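You operate a simulated robot arm through the tools that you are given. There is no shell and no other tool.

Carry out the task below with a simulated robot arm. There is one attempt and no reset: what you move stays moved.

TASK
Set the angle fence to the card, lock it, clamp the cart's bracket.
Fine: the bracket sits under the fence clamp. Set down upright: orange bracket.

The check looks at the end state, three seconds after you hand in, the way a careful person would. Anything else that was tipped, shoved, dropped, spilled or broken makes it a failure.

THE ROBOT
A 7-joint arm with a three-finger gripper, fixed in place. Base frame: the origin is on the floor under the middle of its stand, x ahead of it, y to its left, z up; the work surface is at about z = 0.8. Units: m, degrees, N and s.
With the tool pointing down near the work surface it reaches from about 0.1 to 0.88 m from the base axis. Its first joint turns from -166.0 to 166.0 degrees. Payload 2.94 kg.
Tool frame: the origin (TCP) lies between the finger pads and is the grasp point; the fingertips stand 0.03 m ahead of it; z points along the fingers, y is the line along which they close. The gripper opens to 0.132 m; its body begins 0.107 m behind the TCP.
Orientation is that of the tool frame in the base frame, as a unit quaternion [x, y, z, w]. With the fingers straight down and closing along the base's y, the tool's x points along the base's -x, its y along +y and its z along -z.

THE INTERFACE
- The arm moves only by the tool jog_arm. Its argument "increments" is a list of rows, each an object of numbers (a shift or turn left out is 0, a gripper value left out holds the last): "tx", "ty", "tz": the shift along the tool's x, y, z in m; "wx", "wy", "wz": the turn, a rotation vector about the tool's x, y, z in degrees; "gripper": the closure, from 0 (fully open) to 1 (shut). In form: [{"tx": .., "ty": .., "tz": .., "wx": .., "wy": .., "wz": .., "gripper": ..}, ...]. A call has 1 to 20 rows; each row is the pose to reach, as a shift and turn from the pose commanded when the call began, along the tool's axes at that moment. Rows are played at 5 a second. More than 0.05 m and 8.6 degrees between two rows, or a gripper value outside its range, and nothing of the call is played. Where a pose cannot be reached the arm comes as near as it can. A force on the tool above 40 N (or 10 N above the force at the start of the call, whichever is more), or a blocked arm, ends the call early, and 0.2 s more pass. Each finger travels about 0.0374 m/s and halts on what it meets, pressing with about 31 N; the grip force reading is that of the motor and also rises with nothing between the fingers. The clock runs only during rows and for 0.2 s after the last one: add rows that repeat a pose to give the fingers time. The reply holds the time, the measured pose of the TCP, the force on the tool along the base axes, the opening and the grip force, in the units named above and with some noise, with the torque about the TCP (base axes, N m) and any sound that the robot's microphone picked up.
- Cameras (640 x 400 px; columns grow to the right, rows downward): "scene" is fixed at [0.2188, -0.6501, 1.4192]; the picture's right is [0.73, -0.69, 0.00], its down [-0.51, -0.54, -0.67] and it looks along [0.46, 0.49, -0.74] (base axes); focal length 359 px, centre (320, 200). "wrist" rides on the gripper at [0.072, 0.003, -0.144] in the tool frame; the picture's right is [-0.04, 1.00, 0.00], its down [-0.88, -0.04, -0.48] and it looks along [-0.48, -0.02, 0.88] (tool axes); focal length 256 px, centre (320, 200). There is no depth. A picture from a camera that has moved, and an enlarged one, comes with that camera's place and axes in the base frame and with its lens.
- snapshot(camera): a new picture of that camera. No time passes.
- slide_trunk(by): moves the trunk up (or, below 0, down) by that many m; the arm rides with it, the base frame stays. It gives what a move gives, with no picture.
- inspect(camera, box): a new picture of the part [left, top, right, bottom] of that camera's present view, enlarged. No time passes.
- sign_off(): hands the job in; it is judged then, once.

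Nothing tells you positions but the pictures and the camera data. Unless the task says otherwise, let go and move clear before handing in.

The tools are called after "Request:" by a JSON object that holds its "api" and its "payload". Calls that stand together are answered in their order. jog_arm: Moves the arm, as the interface text tells. Its arguments: {"type":"object","properties":{"increments":{"type":"array","items":{"type":"object","properties":{"tx":{"type":"number"},"ty":{"type":"number"},"tz":{"type":"number"},"wx":{"type":"number"},"wy":{"type":"number"},"wz":{"type":"number"},"gripper":{"type":"number"}}}}},"required":["increments"]} The other tools are called the same way: slide_trunk (by) moves the trunk up or down; snapshot (camera) takes a picture; inspect (camera, box) takes an enlarged picture of a part of a camera's view; sign_off () hands the job in.

At the start:

```text
time: 0.0
tool_pos: [0.3317, -0.3674, 1.1677]
ee_rot: [0.0, 1.0, 0.0, 0.0]
wrist_force: [-0.6, -0.7, 0.0]
wrist_torque: [0.03, -0.01, -0.02]
gripper_width: 0.1322
finger_force: 0.2
trunk travel left (down, up): [-0.35, 0.19]
```

scene: 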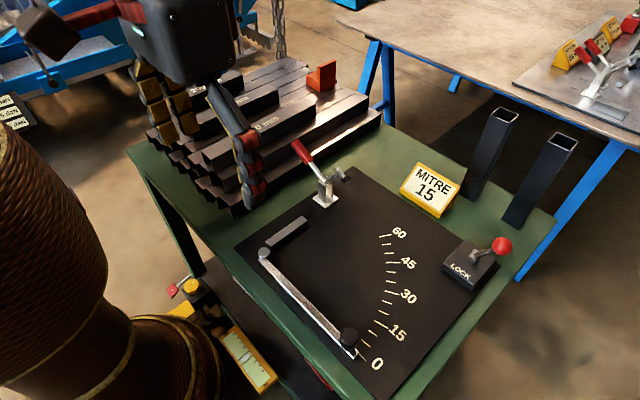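
wrist: 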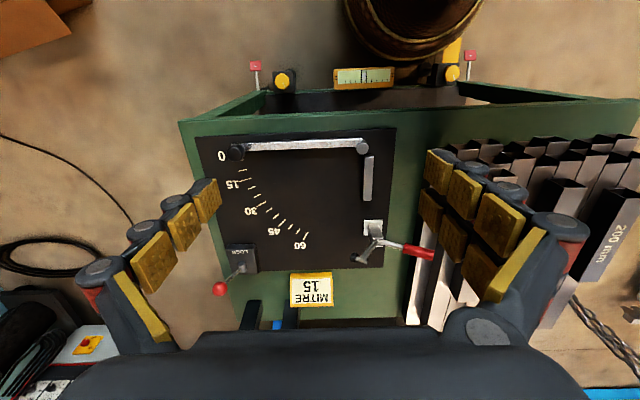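

I see a green cart with a mitre plate: a fence bar currently near 0, a card reading "MITRE 15", a LOCK lever with a red knob, a red-handled toggle clamp, and an orange bracket on a stack of steel tubes. First I'll look closer at everything before moving.

Request:
{"api": "inspect", "payload": {"camera": "scene", "box": [230, 130, 410, 390]}}

Request:
{"api": "inspect", "payload": {"camera": "scene", "box": [380, 140, 580, 300]}}

Request:
{"api": "inspect", "payload": {"camera": "scene", "box": [230, 40, 390, 220]}}

Request:
{"api": "inspect", "payload": {"camera": "wrist", "box": [180, 110, 440, 320]}}

```text
1.54 times, centred on (320, 260) of scene
camera zoom: at [0.2188, -0.6501, 1.4192], right [0.73, -0.69, 0.0], down [-0.51, -0.54, -0.67], along [0.46, 0.49, -0.74], focal length 552 px, centre (320, 108)
```

zoom: 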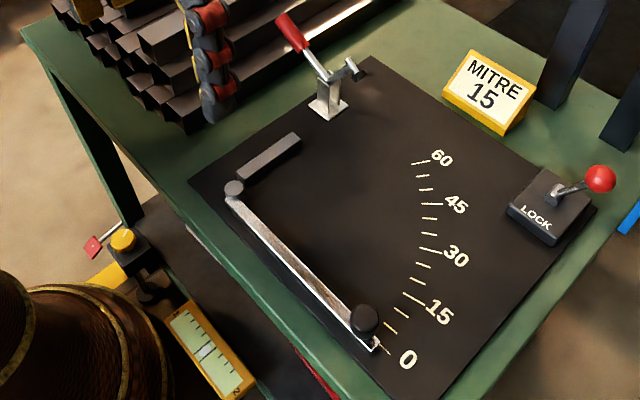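

```text
2.50 times, centred on (480, 220) of scene
camera zoom: at [0.2188, -0.6501, 1.4192], right [0.73, -0.69, 0.0], down [-0.51, -0.54, -0.67], along [0.46, 0.49, -0.74], focal length 897 px, centre (-80, 150)
```

zoom: 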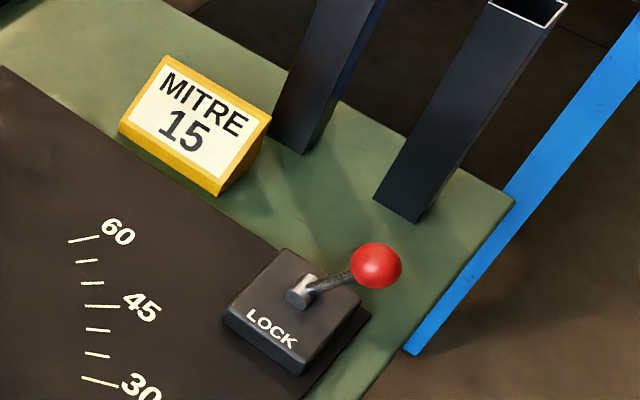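

```text
2.22 times, centred on (310, 130) of scene
camera zoom: at [0.2188, -0.6501, 1.4192], right [0.73, -0.69, 0.0], down [-0.51, -0.54, -0.67], along [0.46, 0.49, -0.74], focal length 798 px, centre (342, 356)
```

zoom: 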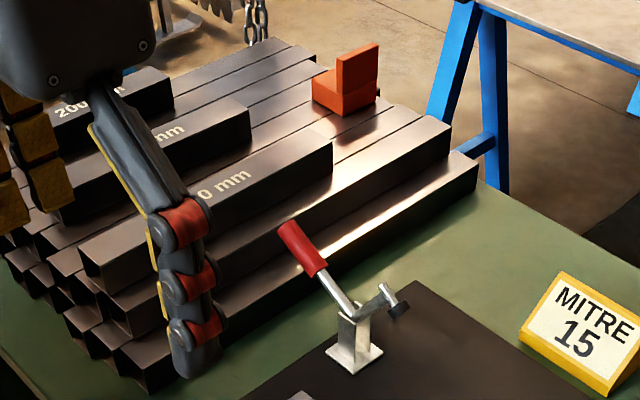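

```text
1.90 times, centred on (310, 215) of wrist
camera zoom: at [0.26, -0.3654, 1.3109], right [0.04, 1.0, 0.0], down [0.88, -0.04, 0.48], along [0.48, -0.02, -0.88], focal length 488 px, centre (339, 171)
```

zoom: 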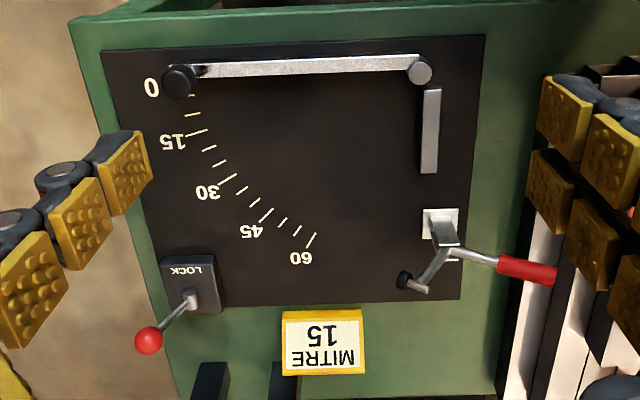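

I take the fence pivot to be near (0.41, -0.29) and its end knob near (0.40, -0.52), with the scale running from -y towards +x. I'll look at the rest of the surroundings to see which bracket belongs to "the cart" before acting.

Request:
{"api": "inspect", "payload": {"camera": "scene", "box": [480, 0, 640, 130]}}

Request:
{"api": "inspect", "payload": {"camera": "scene", "box": [150, 260, 350, 400]}}

Request:
{"api": "inspect", "payload": {"camera": "scene", "box": [0, 0, 180, 140]}}

Request:
{"api": "inspect", "payload": {"camera": "wrist", "box": [230, 20, 520, 140]}}

Request:
{"api": "inspect", "payload": {"camera": "scene", "box": [280, 40, 360, 110]}}

Request:
{"api": "inspect", "payload": {"camera": "wrist", "box": [0, 200, 200, 400]}}

```text
3.08 times, centred on (560, 65) of scene
camera zoom: at [0.2188, -0.6501, 1.4192], right [0.73, -0.69, 0.0], down [-0.51, -0.54, -0.67], along [0.46, 0.49, -0.74], focal length 1104 px, centre (-418, 615)
```

zoom: 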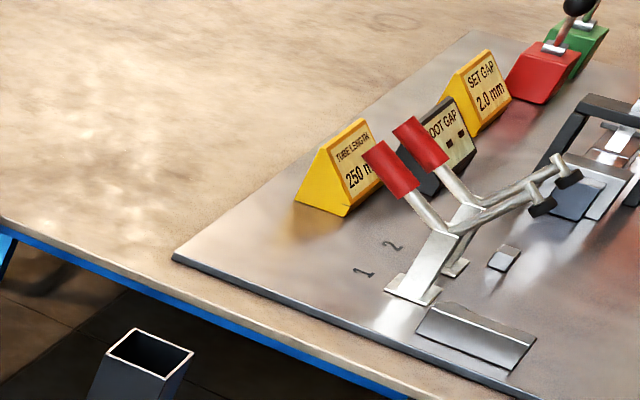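

```text
2.86 times, centred on (250, 330) of scene
camera zoom: at [0.2188, -0.6501, 1.4192], right [0.73, -0.69, 0.0], down [-0.51, -0.54, -0.67], along [0.46, 0.49, -0.74], focal length 1026 px, centre (520, -171)
```

zoom: 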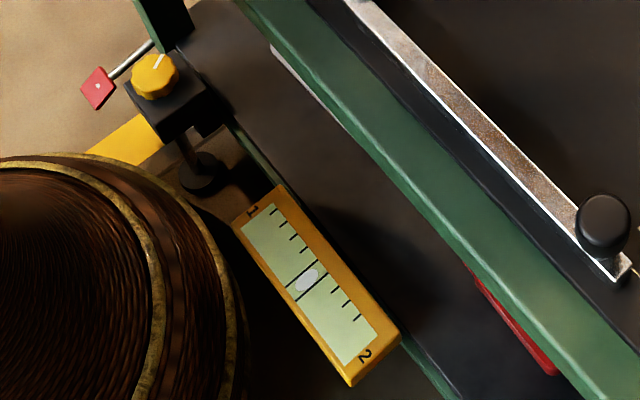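

```text
2.86 times, centred on (90, 70) of scene
camera zoom: at [0.2188, -0.6501, 1.4192], right [0.73, -0.69, 0.0], down [-0.51, -0.54, -0.67], along [0.46, 0.49, -0.74], focal length 1026 px, centre (977, 571)
```

zoom: 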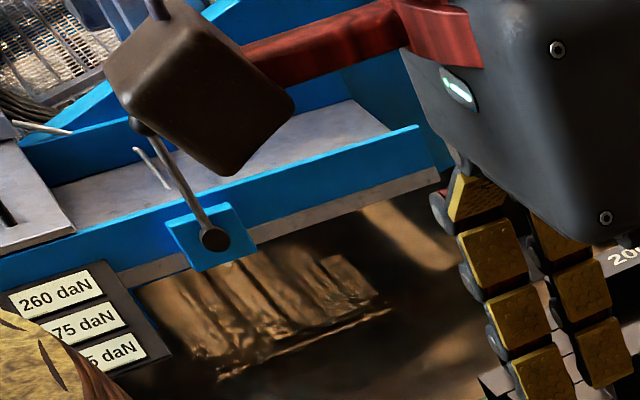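

```text
2.21 times, centred on (375, 80) of wrist
camera zoom: at [0.26, -0.3654, 1.3109], right [0.04, 1.0, 0.0], down [0.88, -0.04, 0.48], along [0.48, -0.02, -0.88], focal length 565 px, centre (199, 465)
```

zoom: 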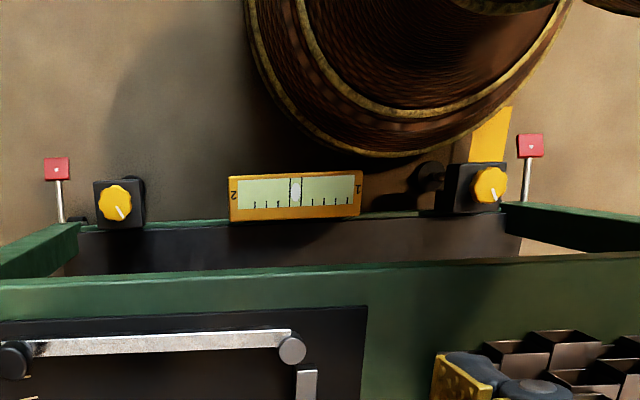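

```text
5.71 times, centred on (320, 75) of scene
camera zoom: at [0.2188, -0.6501, 1.4192], right [0.73, -0.69, 0.0], down [-0.51, -0.54, -0.67], along [0.46, 0.49, -0.74], focal length 2051 px, centre (320, 914)
```

zoom: 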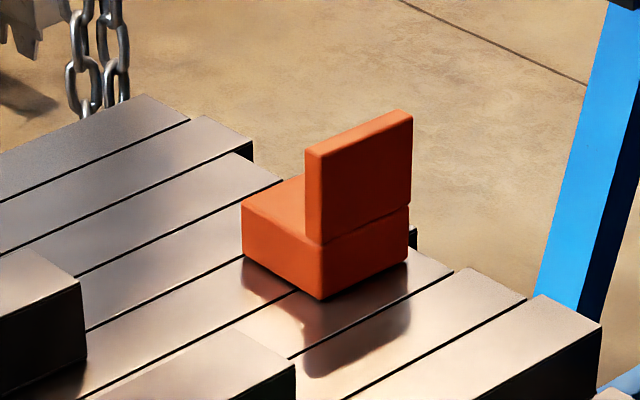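

```text
2.00 times, centred on (100, 300) of wrist
camera zoom: at [0.26, -0.3654, 1.3109], right [0.04, 1.0, 0.0], down [0.88, -0.04, 0.48], along [0.48, -0.02, -0.88], focal length 512 px, centre (760, 0)
```

zoom: 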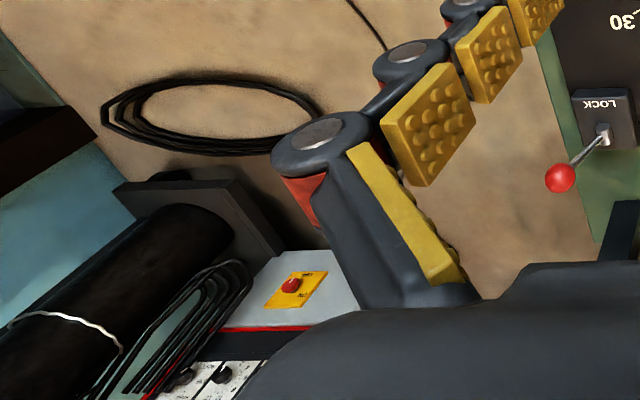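

The green cart carries the plate, the tube stack and the orange L-bracket, so that is the cart's bracket. I'll move high over the cart to see the bracket from the wrist camera and triangulate it.

Request:
{"api": "jog_arm", "payload": {"increments": [{"tx": -0.022, "ty": 0.032, "tz": 0.0}, {"tx": -0.044, "ty": 0.064, "tz": 0.0}, {"tx": -0.066, "ty": 0.096, "tz": 0.0}, {"tx": -0.088, "ty": 0.128, "tz": 0.0}, {"tx": -0.11, "ty": 0.16, "tz": 0.0}, {"tx": -0.132, "ty": 0.192, "tz": 0.0}, {"tx": -0.154, "ty": 0.224, "tz": 0.0}, {"tx": -0.176, "ty": 0.256, "tz": 0.0}, {"tx": -0.198, "ty": 0.288, "tz": 0.0}, {"tx": -0.22, "ty": 0.32, "tz": 0.0}, {"tx": -0.22, "ty": 0.32, "tz": 0.0}]}}

Request:
{"api": "snapshot", "payload": {"camera": "wrist"}}

Request:
{"api": "snapshot", "payload": {"camera": "scene"}}

```text
time: 2.4
tool_pos: [0.5524, -0.0512, 1.1679]
ee_rot: [0.0, 1.0, 0.0, 0.001]
wrist_force: [0.0, -0.4, 0.5]
wrist_torque: [0.0, 0.0, 0.01]
gripper_width: 0.1319
finger_force: 0.0
trunk travel left (down, up): [-0.35, 0.19]
```

```text
taken
camera wrist: at [0.4793, -0.0472, 1.3115], right [0.04, 1.0, 0.0], down [0.88, -0.04, 0.48], along [0.48, -0.02, -0.88], focal length 256 px, centre (320, 200)
```

wrist: 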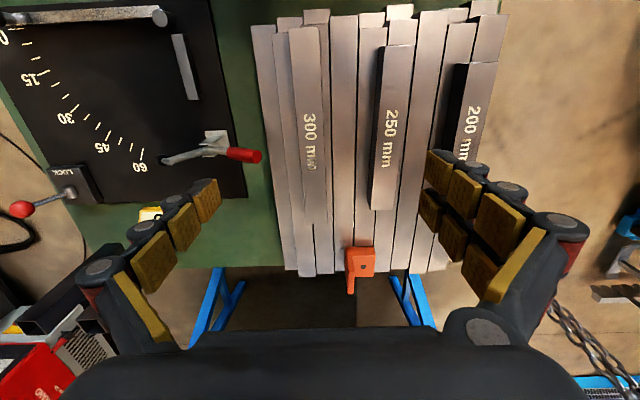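

```text
taken
```

scene: 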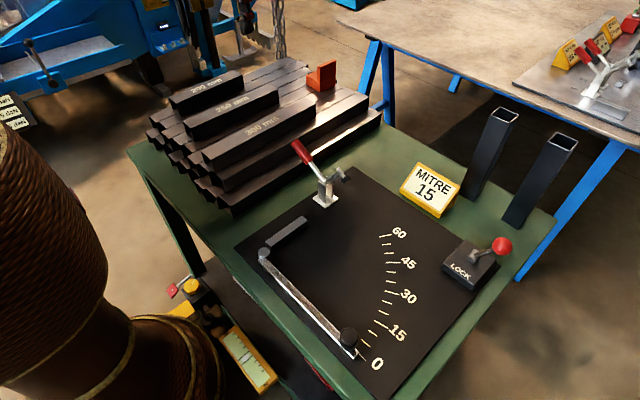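

Request:
{"api": "inspect", "payload": {"camera": "wrist", "box": [320, 220, 410, 310]}}

Request:
{"api": "inspect", "payload": {"camera": "wrist", "box": [140, 20, 280, 180]}}

Request:
{"api": "inspect", "payload": {"camera": "scene", "box": [280, 120, 380, 220]}}

Request:
{"api": "inspect", "payload": {"camera": "wrist", "box": [0, 140, 130, 230]}}

```text
4.44 times, centred on (365, 265) of wrist
camera zoom: at [0.4793, -0.0472, 1.3115], right [0.04, 1.0, 0.0], down [0.88, -0.04, 0.48], along [0.48, -0.02, -0.88], focal length 1138 px, centre (120, -89)
```

zoom: 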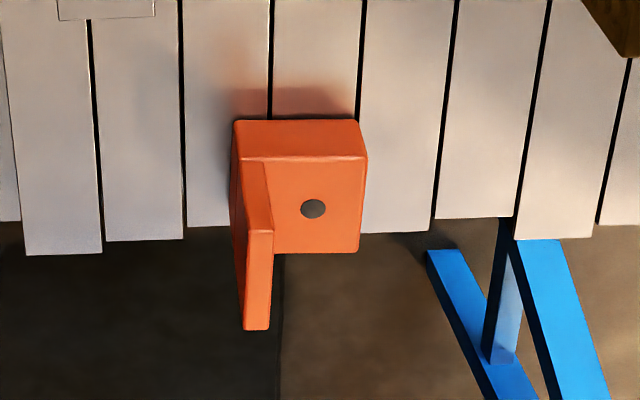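

```text
2.50 times, centred on (210, 100) of wrist
camera zoom: at [0.4793, -0.0472, 1.3115], right [0.04, 1.0, 0.0], down [0.88, -0.04, 0.48], along [0.48, -0.02, -0.88], focal length 640 px, centre (595, 450)
```

zoom: 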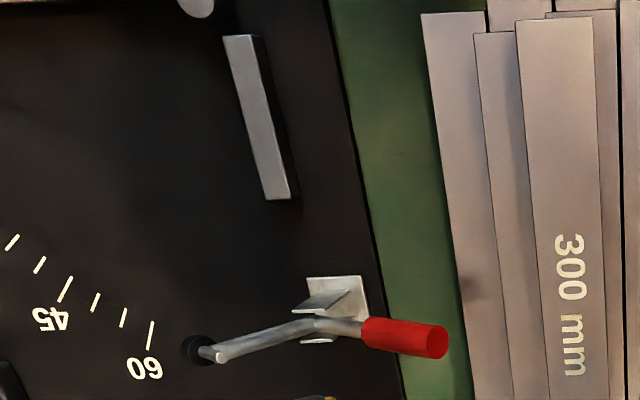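

```text
4.00 times, centred on (330, 170) of scene
camera zoom: at [0.2188, -0.6501, 1.4192], right [0.73, -0.69, 0.0], down [-0.51, -0.54, -0.67], along [0.46, 0.49, -0.74], focal length 1436 px, centre (280, 320)
```

zoom: 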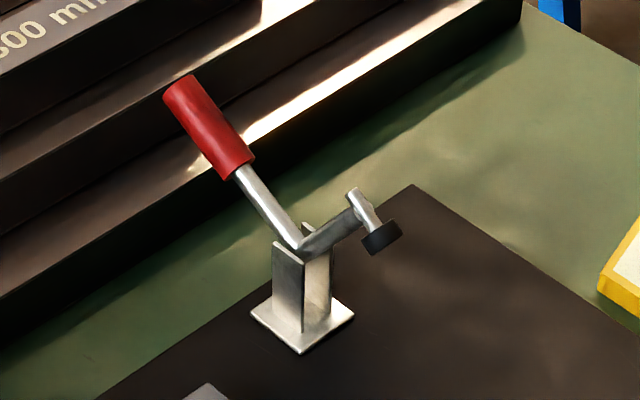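

```text
4.44 times, centred on (65, 185) of wrist
camera zoom: at [0.4793, -0.0472, 1.3115], right [0.04, 1.0, 0.0], down [0.88, -0.04, 0.48], along [0.48, -0.02, -0.88], focal length 1138 px, centre (1453, 267)
```

zoom: 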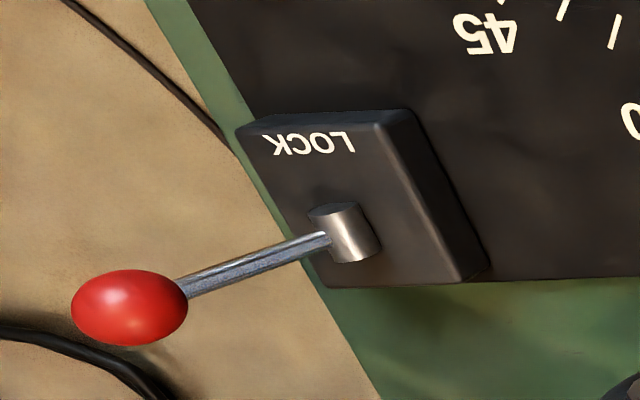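

The bracket sits at about (0.853, 0.02), bottom z≈0.89, with its wall on the -y side and a clamping dot on its base; the clamp foot swings about x at (0.61, -0.25). I'll start with the fence: move above its knob with the gripper turned 90° so it closes across the fence.

Request:
{"api": "jog_arm", "payload": {"increments": [{"tx": 0.0125, "ty": -0.039, "tz": 0.005, "wz": 7.5}, {"tx": 0.025, "ty": -0.078, "tz": 0.01, "wz": 15}, {"tx": 0.0375, "ty": -0.117, "tz": 0.015, "wz": 22.5}, {"tx": 0.05, "ty": -0.156, "tz": 0.02, "wz": 30}, {"tx": 0.0625, "ty": -0.195, "tz": 0.03, "wz": 37.5}, {"tx": 0.075, "ty": -0.234, "tz": 0.045, "wz": 45}, {"tx": 0.0875, "ty": -0.273, "tz": 0.06, "wz": 52.5}, {"tx": 0.1, "ty": -0.312, "tz": 0.075, "wz": 60}, {"tx": 0.1125, "ty": -0.351, "tz": 0.09, "wz": 67.5}, {"tx": 0.125, "ty": -0.39, "tz": 0.105, "wz": 75}, {"tx": 0.1375, "ty": -0.429, "tz": 0.12, "wz": 82.5}, {"tx": 0.15, "ty": -0.469, "tz": 0.135, "wz": 90}, {"tx": 0.15, "ty": -0.469, "tz": 0.135, "wz": 90}]}}

Request:
{"api": "snapshot", "payload": {"camera": "wrist"}}

Request:
{"api": "snapshot", "payload": {"camera": "scene"}}

```text
time: 5.2
tool_pos: [0.4017, -0.5175, 1.034]
ee_rot: [0.708, 0.706, 0.001, 0.0]
wrist_force: [0.1, -0.8, -0.4]
wrist_torque: [-0.01, 0.02, 0.0]
gripper_width: 0.1321
finger_force: 0.0
trunk travel left (down, up): [-0.35, 0.19]
```

```text
taken
camera wrist: at [0.4048, -0.4455, 1.1772], right [1.0, -0.04, 0.0], down [-0.04, -0.88, 0.48], along [-0.02, -0.48, -0.88], focal length 256 px, centre (320, 200)
```

wrist: 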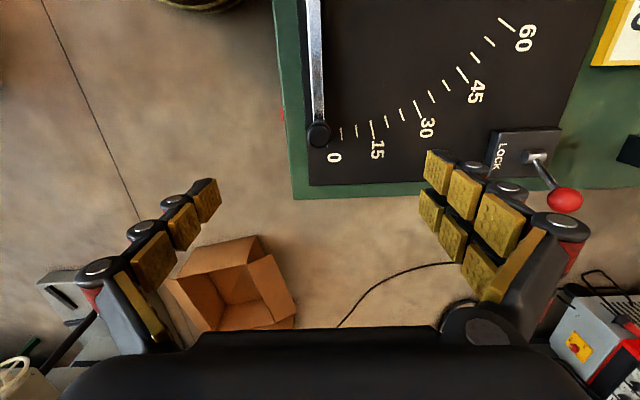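

```text
taken
```

scene: 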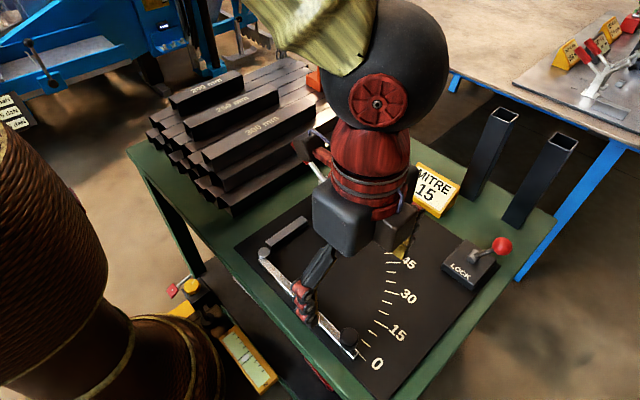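

Request:
{"api": "inspect", "payload": {"camera": "wrist", "box": [270, 80, 430, 180]}}

Request:
{"api": "inspect", "payload": {"camera": "wrist", "box": [280, 0, 360, 150]}}

Request:
{"api": "inspect", "payload": {"camera": "scene", "box": [320, 310, 410, 385]}}

```text
4.00 times, centred on (350, 130) of wrist
camera zoom: at [0.4048, -0.4455, 1.1772], right [1.0, -0.04, 0.0], down [-0.04, -0.88, 0.48], along [-0.02, -0.48, -0.88], focal length 1024 px, centre (200, 480)
```

zoom: 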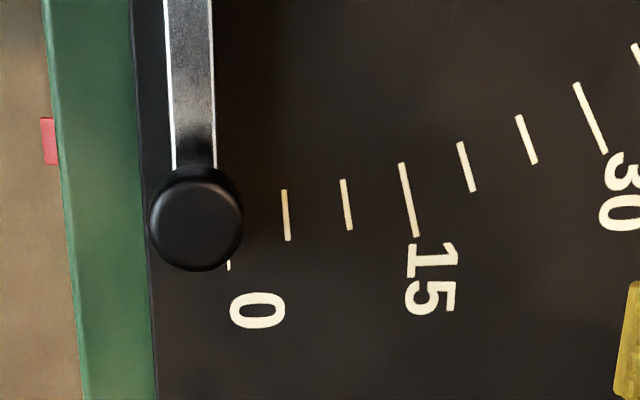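

```text
2.67 times, centred on (320, 75) of wrist
camera zoom: at [0.4048, -0.4455, 1.1772], right [1.0, -0.04, 0.0], down [-0.04, -0.88, 0.48], along [-0.02, -0.48, -0.88], focal length 683 px, centre (320, 533)
```

zoom: 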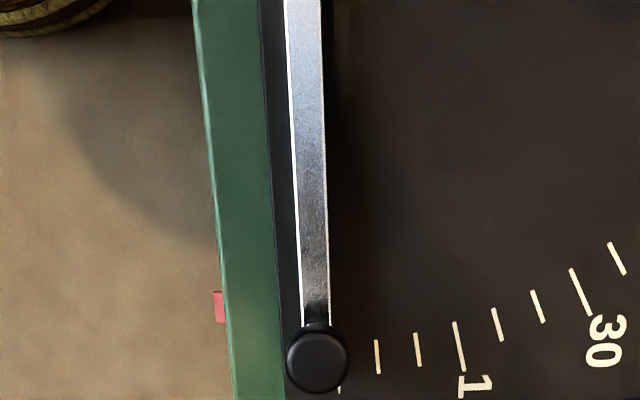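

```text
5.33 times, centred on (365, 348) of scene
camera zoom: at [0.2188, -0.6501, 1.4192], right [0.73, -0.69, 0.0], down [-0.51, -0.54, -0.67], along [0.46, 0.49, -0.74], focal length 1914 px, centre (80, -587)
```

zoom: 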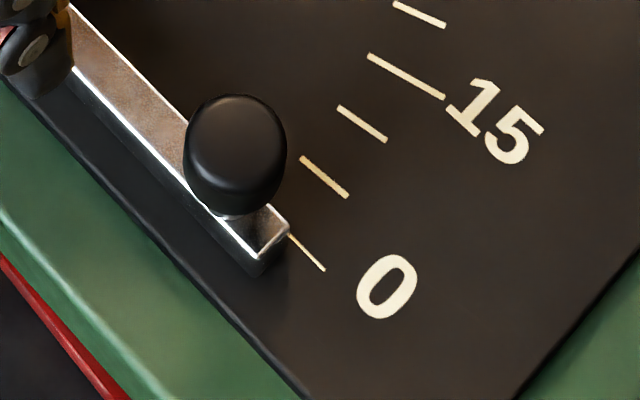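

The fence reads 0 and its knob (about 29 mm across, top z≈0.874) is at roughly (0.401, -0.522). I'll lower with the fingers open either side of it, then check before closing.

Request:
{"api": "jog_arm", "payload": {"increments": [{"tx": -0.004, "ty": -0.001, "tz": 0.035}, {"tx": -0.004, "ty": -0.001, "tz": 0.07}, {"tx": -0.004, "ty": -0.001, "tz": 0.105}, {"tx": -0.004, "ty": -0.001, "tz": 0.135}, {"tx": -0.004, "ty": -0.001, "tz": 0.155}, {"tx": -0.004, "ty": -0.001, "tz": 0.17}, {"tx": -0.004, "ty": -0.001, "tz": 0.17}]}}

Request:
{"api": "snapshot", "payload": {"camera": "wrist"}}

Request:
{"api": "inspect", "payload": {"camera": "scene", "box": [250, 240, 450, 390]}}

```text
time: 6.8
tool_pos: [0.4017, -0.5193, 0.8627]
ee_rot: [0.707, 0.707, 0.0, -0.001]
wrist_force: [-0.5, 0.1, -0.5]
wrist_torque: [-0.02, -0.03, -0.01]
gripper_width: 0.132
finger_force: 0.1
trunk travel left (down, up): [-0.35, 0.19]
```

```text
taken
camera wrist: at [0.4045, -0.4482, 1.0053], right [1.0, -0.04, 0.0], down [-0.04, -0.88, 0.48], along [-0.02, -0.48, -0.88], focal length 256 px, centre (320, 200)
```

wrist: 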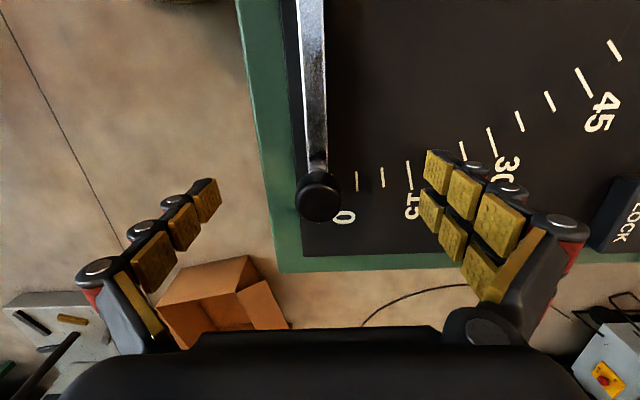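

```text
2.67 times, centred on (350, 315) of scene
camera zoom: at [0.2188, -0.6501, 1.4192], right [0.73, -0.69, 0.0], down [-0.51, -0.54, -0.67], along [0.46, 0.49, -0.74], focal length 957 px, centre (240, -107)
```

zoom: 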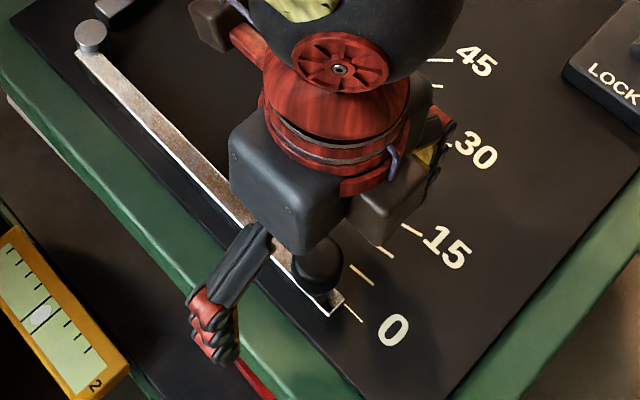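

The knob sits centred between the fingers. I'll close on it now.

Request:
{"api": "jog_arm", "payload": {"increments": [{"gripper": 1}, {"gripper": 1}, {"gripper": 1}, {"gripper": 1}, {"gripper": 1}, {"gripper": 1}, {"gripper": 1}, {"gripper": 1}, {"gripper": 1}, {"gripper": 1}]}}

Request:
{"api": "snapshot", "payload": {"camera": "wrist"}}

```text
time: 9.0
tool_pos: [0.4012, -0.519, 0.8614]
ee_rot: [0.707, 0.707, 0.0, 0.0]
wrist_force: [0.7, -0.3, -0.7]
wrist_torque: [0.0, -0.03, -0.02]
gripper_width: 0.0286
finger_force: 44.9
trunk travel left (down, up): [-0.35, 0.19]
```

```text
taken
camera wrist: at [0.4045, -0.4482, 1.0054], right [1.0, -0.04, 0.0], down [-0.04, -0.88, 0.48], along [-0.02, -0.47, -0.88], focal length 256 px, centre (320, 200)
```

wrist: 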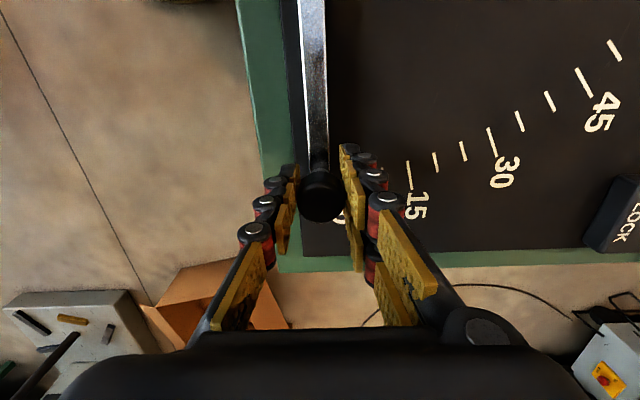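

The gripper holds the knob at 28.6 mm. Now I swing it about the pivot at (0.409, -0.290) by 15°, turning the tool along with it.

Request:
{"api": "jog_arm", "payload": {"increments": [{"tx": 0.0, "ty": 0.005, "wz": -1.25}, {"tx": -0.0001, "ty": 0.01, "wz": -2.5}, {"tx": 0.0002, "ty": 0.02, "wz": -5}, {"tx": 0.0009, "ty": 0.03, "wz": -7.5}, {"tx": 0.0021, "ty": 0.0399, "wz": -10}, {"tx": 0.0037, "ty": 0.0498, "wz": -12.5}, {"tx": 0.0047, "ty": 0.0547, "wz": -13.75}, {"tx": 0.0057, "ty": 0.0595, "wz": -15}, {"tx": 0.0057, "ty": 0.0595, "wz": -15}, {"tx": 0.0057, "ty": 0.0595, "wz": -15}]}}

Request:
{"api": "snapshot", "payload": {"camera": "wrist"}}

Request:
{"api": "inspect", "payload": {"camera": "scene", "box": [250, 240, 450, 390]}}

```text
time: 9.6
tool_pos: [0.4018, -0.5199, 0.8615]
ee_rot: [0.692, 0.722, 0.0, -0.004]
wrist_force: [-28.4, -7.6, 11.1]
wrist_torque: [-0.56, 0.45, -0.11]
gripper_width: 0.0286
finger_force: 45.0
trunk travel left (down, up): [-0.35, 0.19]
stopped in row 3: the force on the tool passed its limit at 48 N (the readings are from after the stop); the commanded pose is now the measured one
```

```text
taken
camera wrist: at [0.4036, -0.4487, 1.0057], right [1.0, 0.0, -0.01], down [0.0, -0.88, 0.47], along [-0.01, -0.47, -0.88], focal length 256 px, centre (320, 200)
```

wrist: 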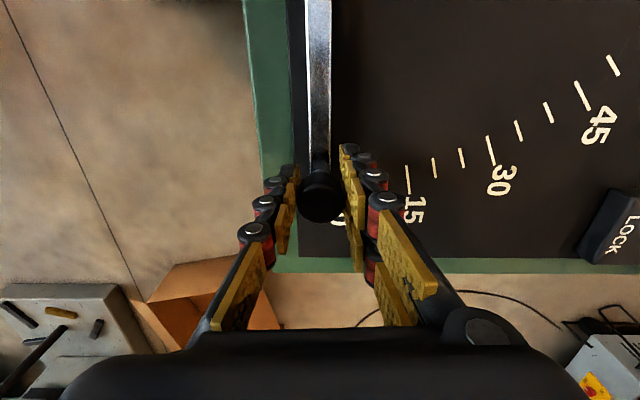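

```text
2.67 times, centred on (350, 315) of scene
camera zoom: at [0.2188, -0.6501, 1.4192], right [0.73, -0.69, 0.0], down [-0.51, -0.54, -0.67], along [0.46, 0.49, -0.74], focal length 957 px, centre (240, -107)
```

zoom: 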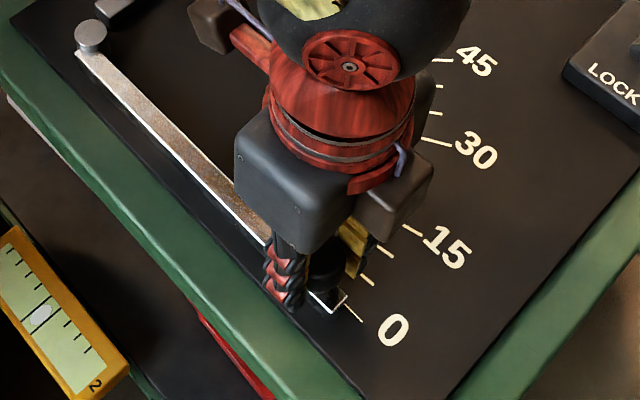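

The fence did not move and the force hit its limit, so it may be locked right now (lever leaning to -y). I'll try a very gentle, slow push to tell stiction from a lock.

Request:
{"api": "jog_arm", "payload": {"increments": [{"ty": 0.001}, {"ty": 0.001}, {"ty": 0.002}, {"ty": 0.002}, {"ty": 0.003}, {"ty": 0.003}]}}

Request:
{"api": "inspect", "payload": {"camera": "scene", "box": [420, 200, 540, 310]}}

```text
time: 10.1
tool_pos: [0.4022, -0.5202, 0.8608]
ee_rot: [0.692, 0.722, -0.001, -0.006]
wrist_force: [-23.7, -4.9, 11.8]
wrist_torque: [-0.38, 0.34, 0.01]
gripper_width: 0.0289
finger_force: 45.4
trunk travel left (down, up): [-0.35, 0.19]
stopped in row 2: the force on the tool passed its limit at 43 N (the readings are from after the stop); the commanded pose is now the measured one
```

```text
3.64 times, centred on (480, 255) of scene
camera zoom: at [0.2188, -0.6501, 1.4192], right [0.73, -0.69, 0.0], down [-0.51, -0.54, -0.67], along [0.46, 0.49, -0.74], focal length 1305 px, centre (-262, 0)
```

zoom: 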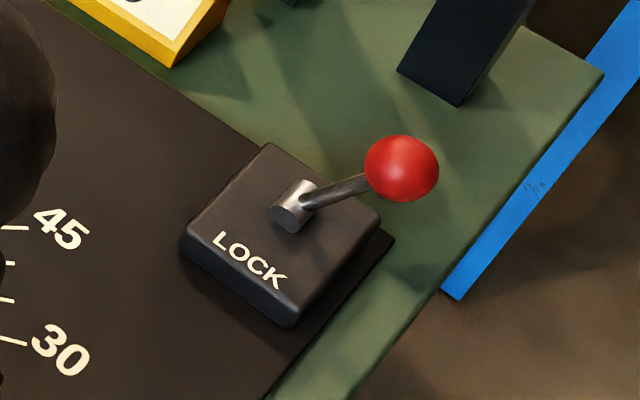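

Even a gentle push meets a hard stop, so the lever is currently in its locked position and must be released first. I'll let go of the knob and rise clear.

Request:
{"api": "jog_arm", "payload": {"increments": [{"gripper": 0}, {"gripper": 0}, {"gripper": 0}, {"gripper": 0}, {"gripper": 0}, {"gripper": 0}, {"gripper": 0}, {"gripper": 0}]}}

Request:
{"api": "jog_arm", "payload": {"increments": [{"tz": -0.03}, {"tz": -0.07}, {"tz": -0.11}, {"tz": -0.15}, {"tz": -0.19}, {"tz": -0.22}, {"tz": -0.22}]}}

Request:
{"api": "snapshot", "payload": {"camera": "wrist"}}

```text
time: 11.9
tool_pos: [0.4056, -0.5195, 0.8602]
ee_rot: [0.692, 0.722, -0.001, -0.005]
wrist_force: [-0.8, -0.1, 0.3]
wrist_torque: [-0.01, 0.02, -0.01]
gripper_width: 0.1318
finger_force: 0.0
trunk travel left (down, up): [-0.35, 0.19]
```

```text
time: 13.5
tool_pos: [0.4084, -0.5182, 1.0812]
ee_rot: [0.692, 0.722, -0.001, -0.006]
wrist_force: [-0.6, 0.0, -0.5]
wrist_torque: [-0.02, -0.01, -0.04]
gripper_width: 0.1319
finger_force: 0.0
trunk travel left (down, up): [-0.35, 0.19]
```

```text
taken
camera wrist: at [0.4099, -0.4479, 1.2243], right [1.0, 0.0, -0.01], down [0.0, -0.88, 0.47], along [-0.01, -0.47, -0.88], focal length 256 px, centre (320, 200)
```

wrist: 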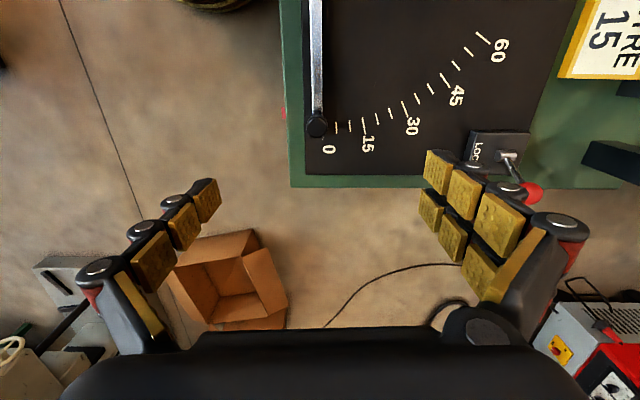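

Fence unchanged and gripper clear. Next I turn the tool back so it closes along y and move toward the lock lever at height.

Request:
{"api": "jog_arm", "payload": {"increments": [{"tx": -0.006, "ty": 0.0126, "wz": -7.96}, {"tx": -0.012, "ty": 0.0252, "wz": -15.92}, {"tx": -0.018, "ty": 0.0378, "wz": -23.88}, {"tx": -0.024, "ty": 0.0504, "wz": -31.84}, {"tx": -0.03, "ty": 0.063, "wz": -39.8}, {"tx": -0.036, "ty": 0.0756, "wz": -47.76}, {"tx": -0.042, "ty": 0.0882, "wz": -55.72}, {"tx": -0.048, "ty": 0.1008, "wz": -63.68}, {"tx": -0.054, "ty": 0.1134, "wz": -71.64}, {"tx": -0.06, "ty": 0.126, "wz": -79.6}, {"tx": -0.066, "ty": 0.139, "wz": -87.6}, {"tx": -0.066, "ty": 0.139, "wz": -87.6}]}}

Request:
{"api": "snapshot", "payload": {"camera": "wrist"}}

```text
time: 16.1
tool_pos: [0.5483, -0.5806, 1.0786]
ee_rot: [0.0, 1.0, 0.002, -0.005]
wrist_force: [0.6, 0.2, -0.1]
wrist_torque: [0.02, 0.0, 0.02]
gripper_width: 0.1321
finger_force: 0.1
trunk travel left (down, up): [-0.35, 0.19]
```

```text
taken
camera wrist: at [0.4786, -0.5785, 1.2225], right [0.04, 1.0, 0.01], down [0.88, -0.04, 0.47], along [0.47, -0.01, -0.88], focal length 256 px, centre (320, 200)
```

wrist: 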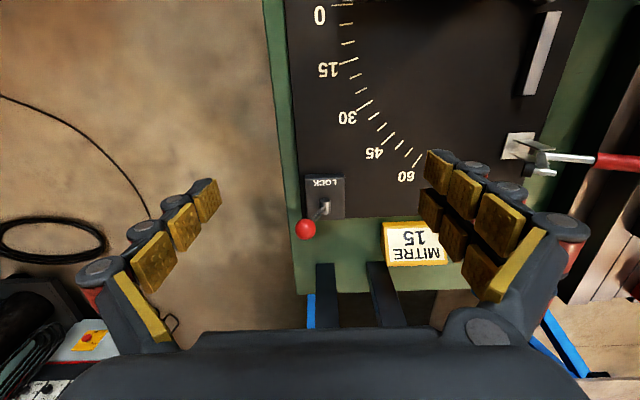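

Request:
{"api": "inspect", "payload": {"camera": "wrist", "box": [270, 160, 370, 260]}}

```text
4.00 times, centred on (320, 210) of wrist
camera zoom: at [0.4786, -0.5785, 1.2225], right [0.04, 1.0, 0.01], down [0.88, -0.04, 0.47], along [0.47, -0.01, -0.88], focal length 1024 px, centre (320, 160)
```

zoom: 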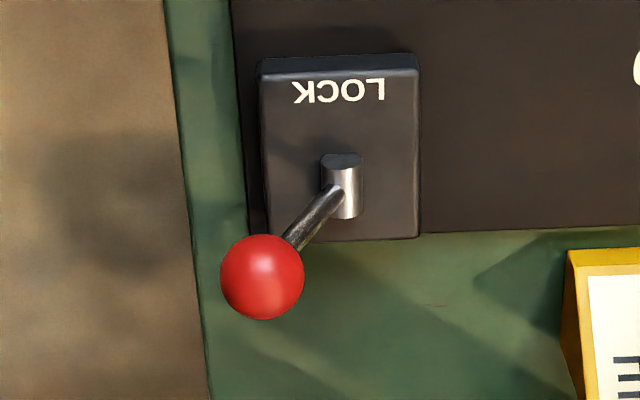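

The ball is at (0.698, -0.606, 0.903) on a rod hinged about x at (0.698, -0.573, 0.838). It's beyond the straight-down reach, so I'll tilt the tool 45° outward and pre-close the fingers to about 70 mm to cage the ball.

Request:
{"api": "jog_arm", "payload": {"increments": [{"tx": -0.01, "ty": -0.004, "tz": 0.015, "wy": -7.5, "gripper": 0.47}, {"tx": -0.02, "ty": -0.008, "tz": 0.03, "wy": -15, "gripper": 0.47}, {"tx": -0.03, "ty": -0.012, "tz": 0.045, "wy": -22.5, "gripper": 0.47}, {"tx": -0.04, "ty": -0.016, "tz": 0.06, "wy": -30, "gripper": 0.47}, {"tx": -0.052, "ty": -0.02, "tz": 0.075, "wy": -37.5, "gripper": 0.47}, {"tx": -0.065, "ty": -0.0244, "tz": 0.09, "wy": -45, "gripper": 0.47}, {"tx": -0.065, "ty": -0.0244, "tz": 0.09, "wy": -45, "gripper": 0.47}, {"tx": -0.065, "ty": -0.0244, "tz": 0.09, "wy": -45, "gripper": 0.47}]}}

Request:
{"api": "snapshot", "payload": {"camera": "wrist"}}

Request:
{"api": "snapshot", "payload": {"camera": "scene"}}

```text
time: 17.9
tool_pos: [0.6129, -0.6039, 0.9876]
ee_rot: [0.002, 0.925, 0.002, 0.379]
wrist_force: [0.2, -0.4, -0.1]
wrist_torque: [-0.02, 0.0, -0.03]
gripper_width: 0.0702
finger_force: 0.1
trunk travel left (down, up): [-0.35, 0.19]
```

```text
taken
camera wrist: at [0.4607, -0.6022, 1.0389], right [0.03, 1.0, 0.04], down [0.29, -0.04, 0.95], along [0.96, -0.02, -0.3], focal length 256 px, centre (320, 200)
```

wrist: 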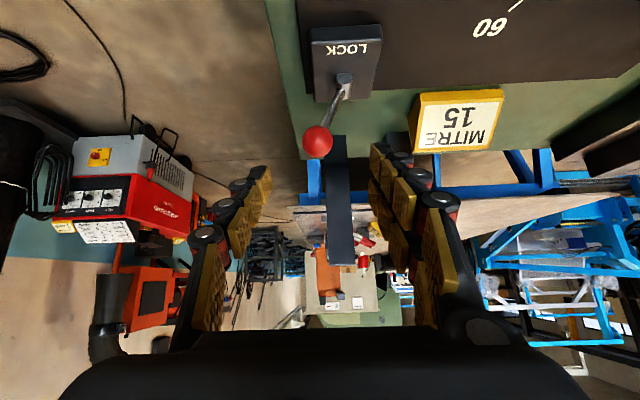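

```text
taken
```

scene: 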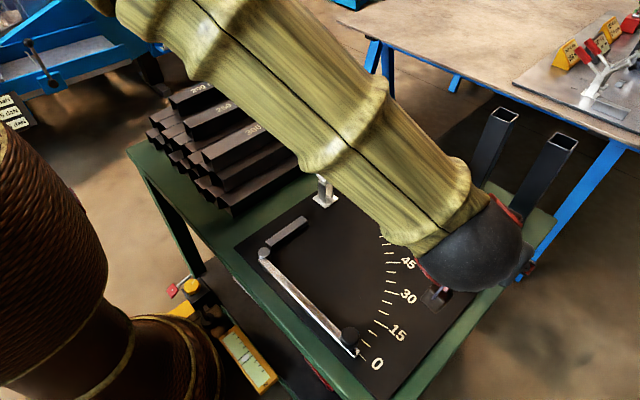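

The ball is centred between the fingers in y. I'll advance along the tool axis until the ball sits near the grasp point, then narrow the fingers.

Request:
{"api": "jog_arm", "payload": {"increments": [{"tz": 0.03}, {"tz": 0.06}, {"tz": 0.085}, {"tz": 0.105}, {"tz": 0.117}, {"tz": 0.117}]}}

Request:
{"api": "snapshot", "payload": {"camera": "wrist"}}

```text
time: 19.3
tool_pos: [0.6949, -0.605, 0.9048]
ee_rot: [0.002, 0.926, 0.003, 0.378]
wrist_force: [0.3, 0.1, -0.5]
wrist_torque: [0.01, -0.02, 0.01]
gripper_width: 0.07
finger_force: 0.1
trunk travel left (down, up): [-0.35, 0.19]
```

```text
taken
camera wrist: at [0.543, -0.6026, 0.9564], right [0.03, 1.0, 0.04], down [0.29, -0.04, 0.95], along [0.96, -0.02, -0.3], focal length 256 px, centre (320, 200)
```

wrist: 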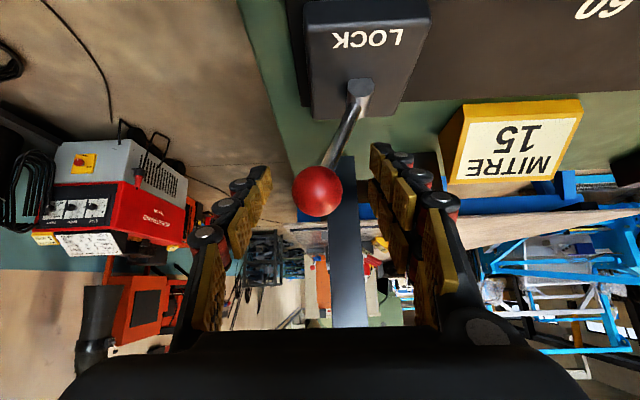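

The ball is exactly at the grasp point. I'll narrow the fingers to cage it and carry it along its arc toward +y, up to about upright first.

Request:
{"api": "jog_arm", "payload": {"increments": [{"gripper": 0.68}, {"gripper": 0.68}, {"gripper": 0.68}, {"tx": -0.0016, "ty": 0.005, "tz": -0.0016, "gripper": 0.68}, {"tx": -0.0031, "ty": 0.0106, "tz": -0.0031, "gripper": 0.68}, {"tx": -0.0042, "ty": 0.016, "tz": -0.0042, "gripper": 0.68}, {"tx": -0.005, "ty": 0.0217, "tz": -0.005, "gripper": 0.68}, {"tx": -0.0055, "ty": 0.0275, "tz": -0.0055, "gripper": 0.68}, {"tx": -0.0057, "ty": 0.0331, "tz": -0.0057, "gripper": 0.68}]}}

Request:
{"api": "snapshot", "payload": {"camera": "wrist"}}

```text
time: 21.3
tool_pos: [0.6953, -0.5714, 0.9123]
ee_rot: [0.001, 0.926, 0.004, 0.378]
wrist_force: [1.1, -3.2, 0.5]
wrist_torque: [-0.04, 0.0, 0.02]
gripper_width: 0.0447
finger_force: 1.7
trunk travel left (down, up): [-0.35, 0.19]
```

```text
taken
camera wrist: at [0.5429, -0.5688, 0.9639], right [0.03, 1.0, 0.04], down [0.29, -0.04, 0.95], along [0.96, -0.02, -0.3], focal length 256 px, centre (320, 200)
```

wrist: 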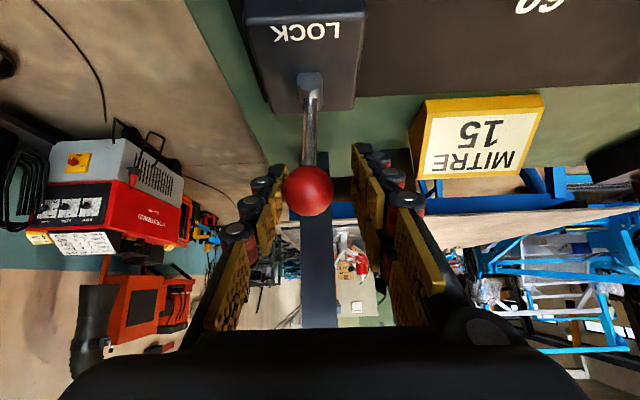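

The lever swings freely with about 3 N. I'll carry it on through to the mirrored side.

Request:
{"api": "jog_arm", "payload": {"increments": [{"tx": 0.0002, "ty": 0.006, "tz": 0.0002}, {"tx": 0.0006, "ty": 0.0114, "tz": 0.0006}, {"tx": 0.0015, "ty": 0.017, "tz": 0.0015}, {"tx": 0.0025, "ty": 0.0226, "tz": 0.0025}, {"tx": 0.004, "ty": 0.028, "tz": 0.004}, {"tx": 0.0055, "ty": 0.0331, "tz": 0.0055}, {"tx": 0.007, "ty": 0.038, "tz": 0.007}, {"tx": 0.007, "ty": 0.038, "tz": 0.007}]}}

Request:
{"api": "snapshot", "payload": {"camera": "wrist"}}

```text
time: 23.1
tool_pos: [0.6966, -0.5344, 0.9038]
ee_rot: [0.002, 0.925, 0.002, 0.379]
wrist_force: [-0.2, -8.1, 3.9]
wrist_torque: [-0.09, 0.03, 0.0]
gripper_width: 0.0477
finger_force: 4.0
trunk travel left (down, up): [-0.35, 0.19]
```

```text
taken
camera wrist: at [0.5433, -0.5316, 0.9551], right [0.03, 1.0, 0.04], down [0.29, -0.04, 0.95], along [0.96, -0.02, -0.29], focal length 256 px, centre (320, 200)
```

wrist: 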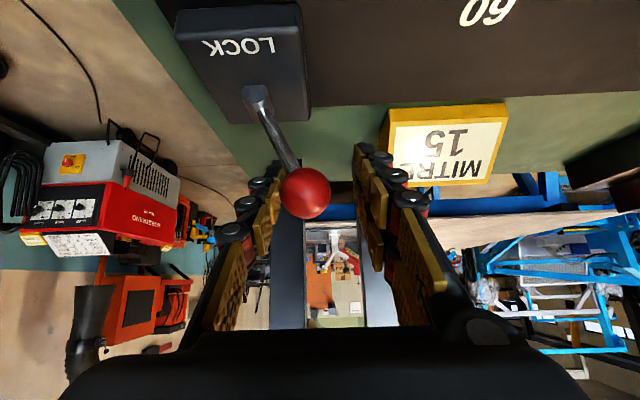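

The lever has reached a stop on the +y side (force rising to 8 N). I'll ease off, open slightly and back straight out, staying clear of the card.

Request:
{"api": "jog_arm", "payload": {"increments": [{"ty": -0.006, "gripper": 0.55}, {"ty": -0.006, "gripper": 0.55}, {"ty": -0.006, "gripper": 0.55}, {"ty": -0.006, "tz": -0.03, "gripper": 0.55}, {"ty": -0.006, "tz": -0.07, "gripper": 0.55}, {"ty": -0.006, "tz": -0.11, "gripper": 0.55}, {"ty": -0.006, "tz": -0.14, "gripper": 0.55}, {"ty": -0.006, "tz": -0.14, "gripper": 0.55}]}}

Request:
{"api": "snapshot", "payload": {"camera": "wrist"}}

```text
time: 24.9
tool_pos: [0.5976, -0.5396, 1.0031]
ee_rot: [0.001, 0.926, 0.004, 0.377]
wrist_force: [-0.5, -0.1, 0.1]
wrist_torque: [0.02, 0.01, 0.03]
gripper_width: 0.0594
finger_force: 0.0
trunk travel left (down, up): [-0.35, 0.19]
```

```text
taken
camera wrist: at [0.4457, -0.5371, 1.0543], right [0.03, 1.0, 0.04], down [0.29, -0.04, 0.95], along [0.96, -0.02, -0.3], focal length 256 px, centre (320, 200)
```

wrist: 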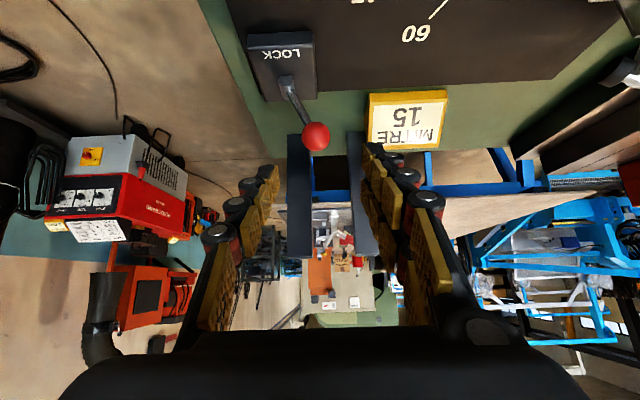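

The lever stays over at +y. Now back to the fence knob: untilt and rise, then turn the tool to close across the fence again.

Request:
{"api": "jog_arm", "payload": {"increments": [{"tx": 0.0027, "ty": 0.0016, "tz": -0.02, "wy": 7.4}, {"tx": 0.0054, "ty": 0.0033, "tz": -0.041, "wy": 14.8}, {"tx": 0.008, "ty": 0.005, "tz": -0.0616, "wy": 22.2}, {"tx": 0.0107, "ty": 0.0066, "tz": -0.082, "wy": 29.6}, {"tx": 0.0134, "ty": 0.0083, "tz": -0.103, "wy": 37}, {"tx": 0.0161, "ty": 0.01, "tz": -0.1233, "wy": 44.4}, {"tx": 0.0161, "ty": 0.01, "tz": -0.1233, "wy": 44.4, "gripper": 0}]}}

Request:
{"api": "jog_arm", "payload": {"increments": [{"tx": 0.009, "ty": 0.001, "tz": 0.005, "wz": 8.18}, {"tx": 0.018, "ty": 0.002, "tz": 0.01, "wz": 16.36}, {"tx": 0.027, "ty": 0.003, "tz": 0.015, "wz": 24.55}, {"tx": 0.036, "ty": 0.004, "tz": 0.02, "wz": 32.73}, {"tx": 0.045, "ty": 0.005, "tz": 0.025, "wz": 40.9}, {"tx": 0.054, "ty": 0.006, "tz": 0.03, "wz": 49.1}, {"tx": 0.063, "ty": 0.007, "tz": 0.035, "wz": 57.27}, {"tx": 0.072, "ty": 0.008, "tz": 0.04, "wz": 65.45}, {"tx": 0.081, "ty": 0.009, "tz": 0.045, "wz": 73.6}, {"tx": 0.09, "ty": 0.01, "tz": 0.05, "wz": 81.8}, {"tx": 0.099, "ty": 0.011, "tz": 0.055, "wz": 90}, {"tx": 0.099, "ty": 0.011, "tz": 0.055, "wz": 90}]}}

Request:
{"api": "snapshot", "payload": {"camera": "wrist"}}

```text
time: 26.5
tool_pos: [0.4989, -0.5308, 1.0803]
ee_rot: [0.001, 1.0, 0.004, 0.0]
wrist_force: [0.4, 0.6, 0.4]
wrist_torque: [-0.02, 0.02, -0.01]
gripper_width: 0.086
finger_force: 0.1
trunk travel left (down, up): [-0.35, 0.19]
```

```text
time: 29.1
tool_pos: [0.3995, -0.5188, 1.0242]
ee_rot: [0.708, 0.707, 0.003, -0.002]
wrist_force: [-0.3, 0.0, 0.3]
wrist_torque: [-0.02, -0.02, 0.01]
gripper_width: 0.1321
finger_force: 0.1
trunk travel left (down, up): [-0.35, 0.19]
```

```text
taken
camera wrist: at [0.4032, -0.4484, 1.1687], right [1.0, -0.04, 0.0], down [-0.04, -0.88, 0.47], along [-0.02, -0.47, -0.88], focal length 256 px, centre (320, 200)
```

wrist: 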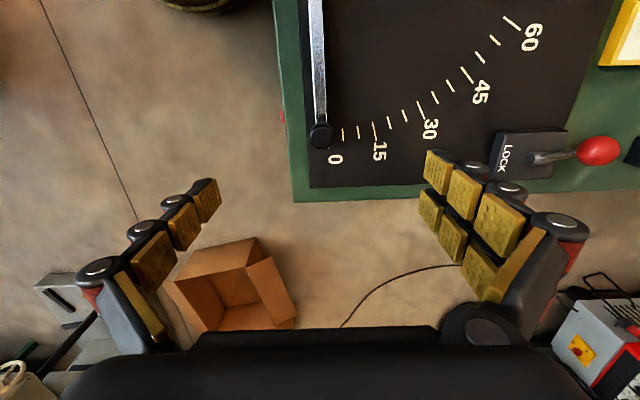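

The lever now leans +y and the fence is still at 0. I'll lower onto the knob again and close.

Request:
{"api": "jog_arm", "payload": {"increments": [{"tx": -0.001, "ty": 0.001, "tz": 0.035}, {"tx": -0.001, "ty": 0.001, "tz": 0.07}, {"tx": -0.001, "ty": 0.001, "tz": 0.105}, {"tx": -0.001, "ty": 0.001, "tz": 0.135}, {"tx": -0.001, "ty": 0.001, "tz": 0.155}, {"tx": -0.001, "ty": 0.001, "tz": 0.162}, {"tx": -0.001, "ty": 0.001, "tz": 0.162}]}}

Request:
{"api": "jog_arm", "payload": {"increments": [{"gripper": 1}, {"gripper": 1}, {"gripper": 1}, {"gripper": 1}, {"gripper": 1}, {"gripper": 1}, {"gripper": 1}, {"gripper": 1}, {"gripper": 1}]}}

Request:
{"api": "jog_arm", "payload": {"increments": [{"tx": 0.0, "ty": 0.001, "wz": -0.25}, {"tx": 0.0, "ty": 0.003, "wz": -0.75}, {"tx": 0.0, "ty": 0.005, "wz": -1.25}, {"tx": 0.0, "ty": 0.0075, "wz": -1.88}, {"tx": -0.0001, "ty": 0.01, "wz": -2.5}, {"tx": -0.0001, "ty": 0.01, "wz": -2.5}]}}

Request:
{"api": "snapshot", "payload": {"camera": "wrist"}}

```text
time: 30.7
tool_pos: [0.4008, -0.519, 0.8634]
ee_rot: [0.707, 0.707, 0.002, -0.002]
wrist_force: [-0.6, 0.1, 0.1]
wrist_torque: [-0.01, 0.0, 0.03]
gripper_width: 0.1319
finger_force: 0.0
trunk travel left (down, up): [-0.35, 0.19]
```

```text
time: 32.7
tool_pos: [0.4023, -0.5194, 0.8623]
ee_rot: [0.708, 0.707, 0.003, -0.003]
wrist_force: [-0.2, 0.0, -0.2]
wrist_torque: [0.0, -0.01, -0.01]
gripper_width: 0.0287
finger_force: 34.5
trunk travel left (down, up): [-0.35, 0.19]
```

```text
time: 34.1
tool_pos: [0.4105, -0.5187, 0.8626]
ee_rot: [0.692, 0.722, 0.002, -0.003]
wrist_force: [-1.4, -5.5, 1.1]
wrist_torque: [-0.03, 0.11, 0.15]
gripper_width: 0.0283
finger_force: 44.8
trunk travel left (down, up): [-0.35, 0.19]
```

```text
taken
camera wrist: at [0.4112, -0.4484, 1.0069], right [1.0, 0.0, 0.0], down [0.0, -0.88, 0.47], along [0.0, -0.47, -0.88], focal length 256 px, centre (320, 200)
```

wrist: 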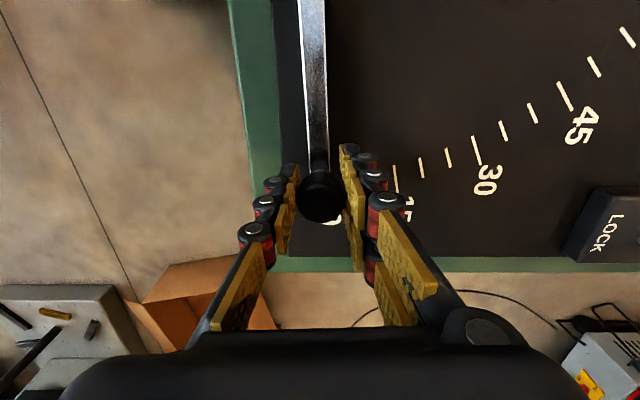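

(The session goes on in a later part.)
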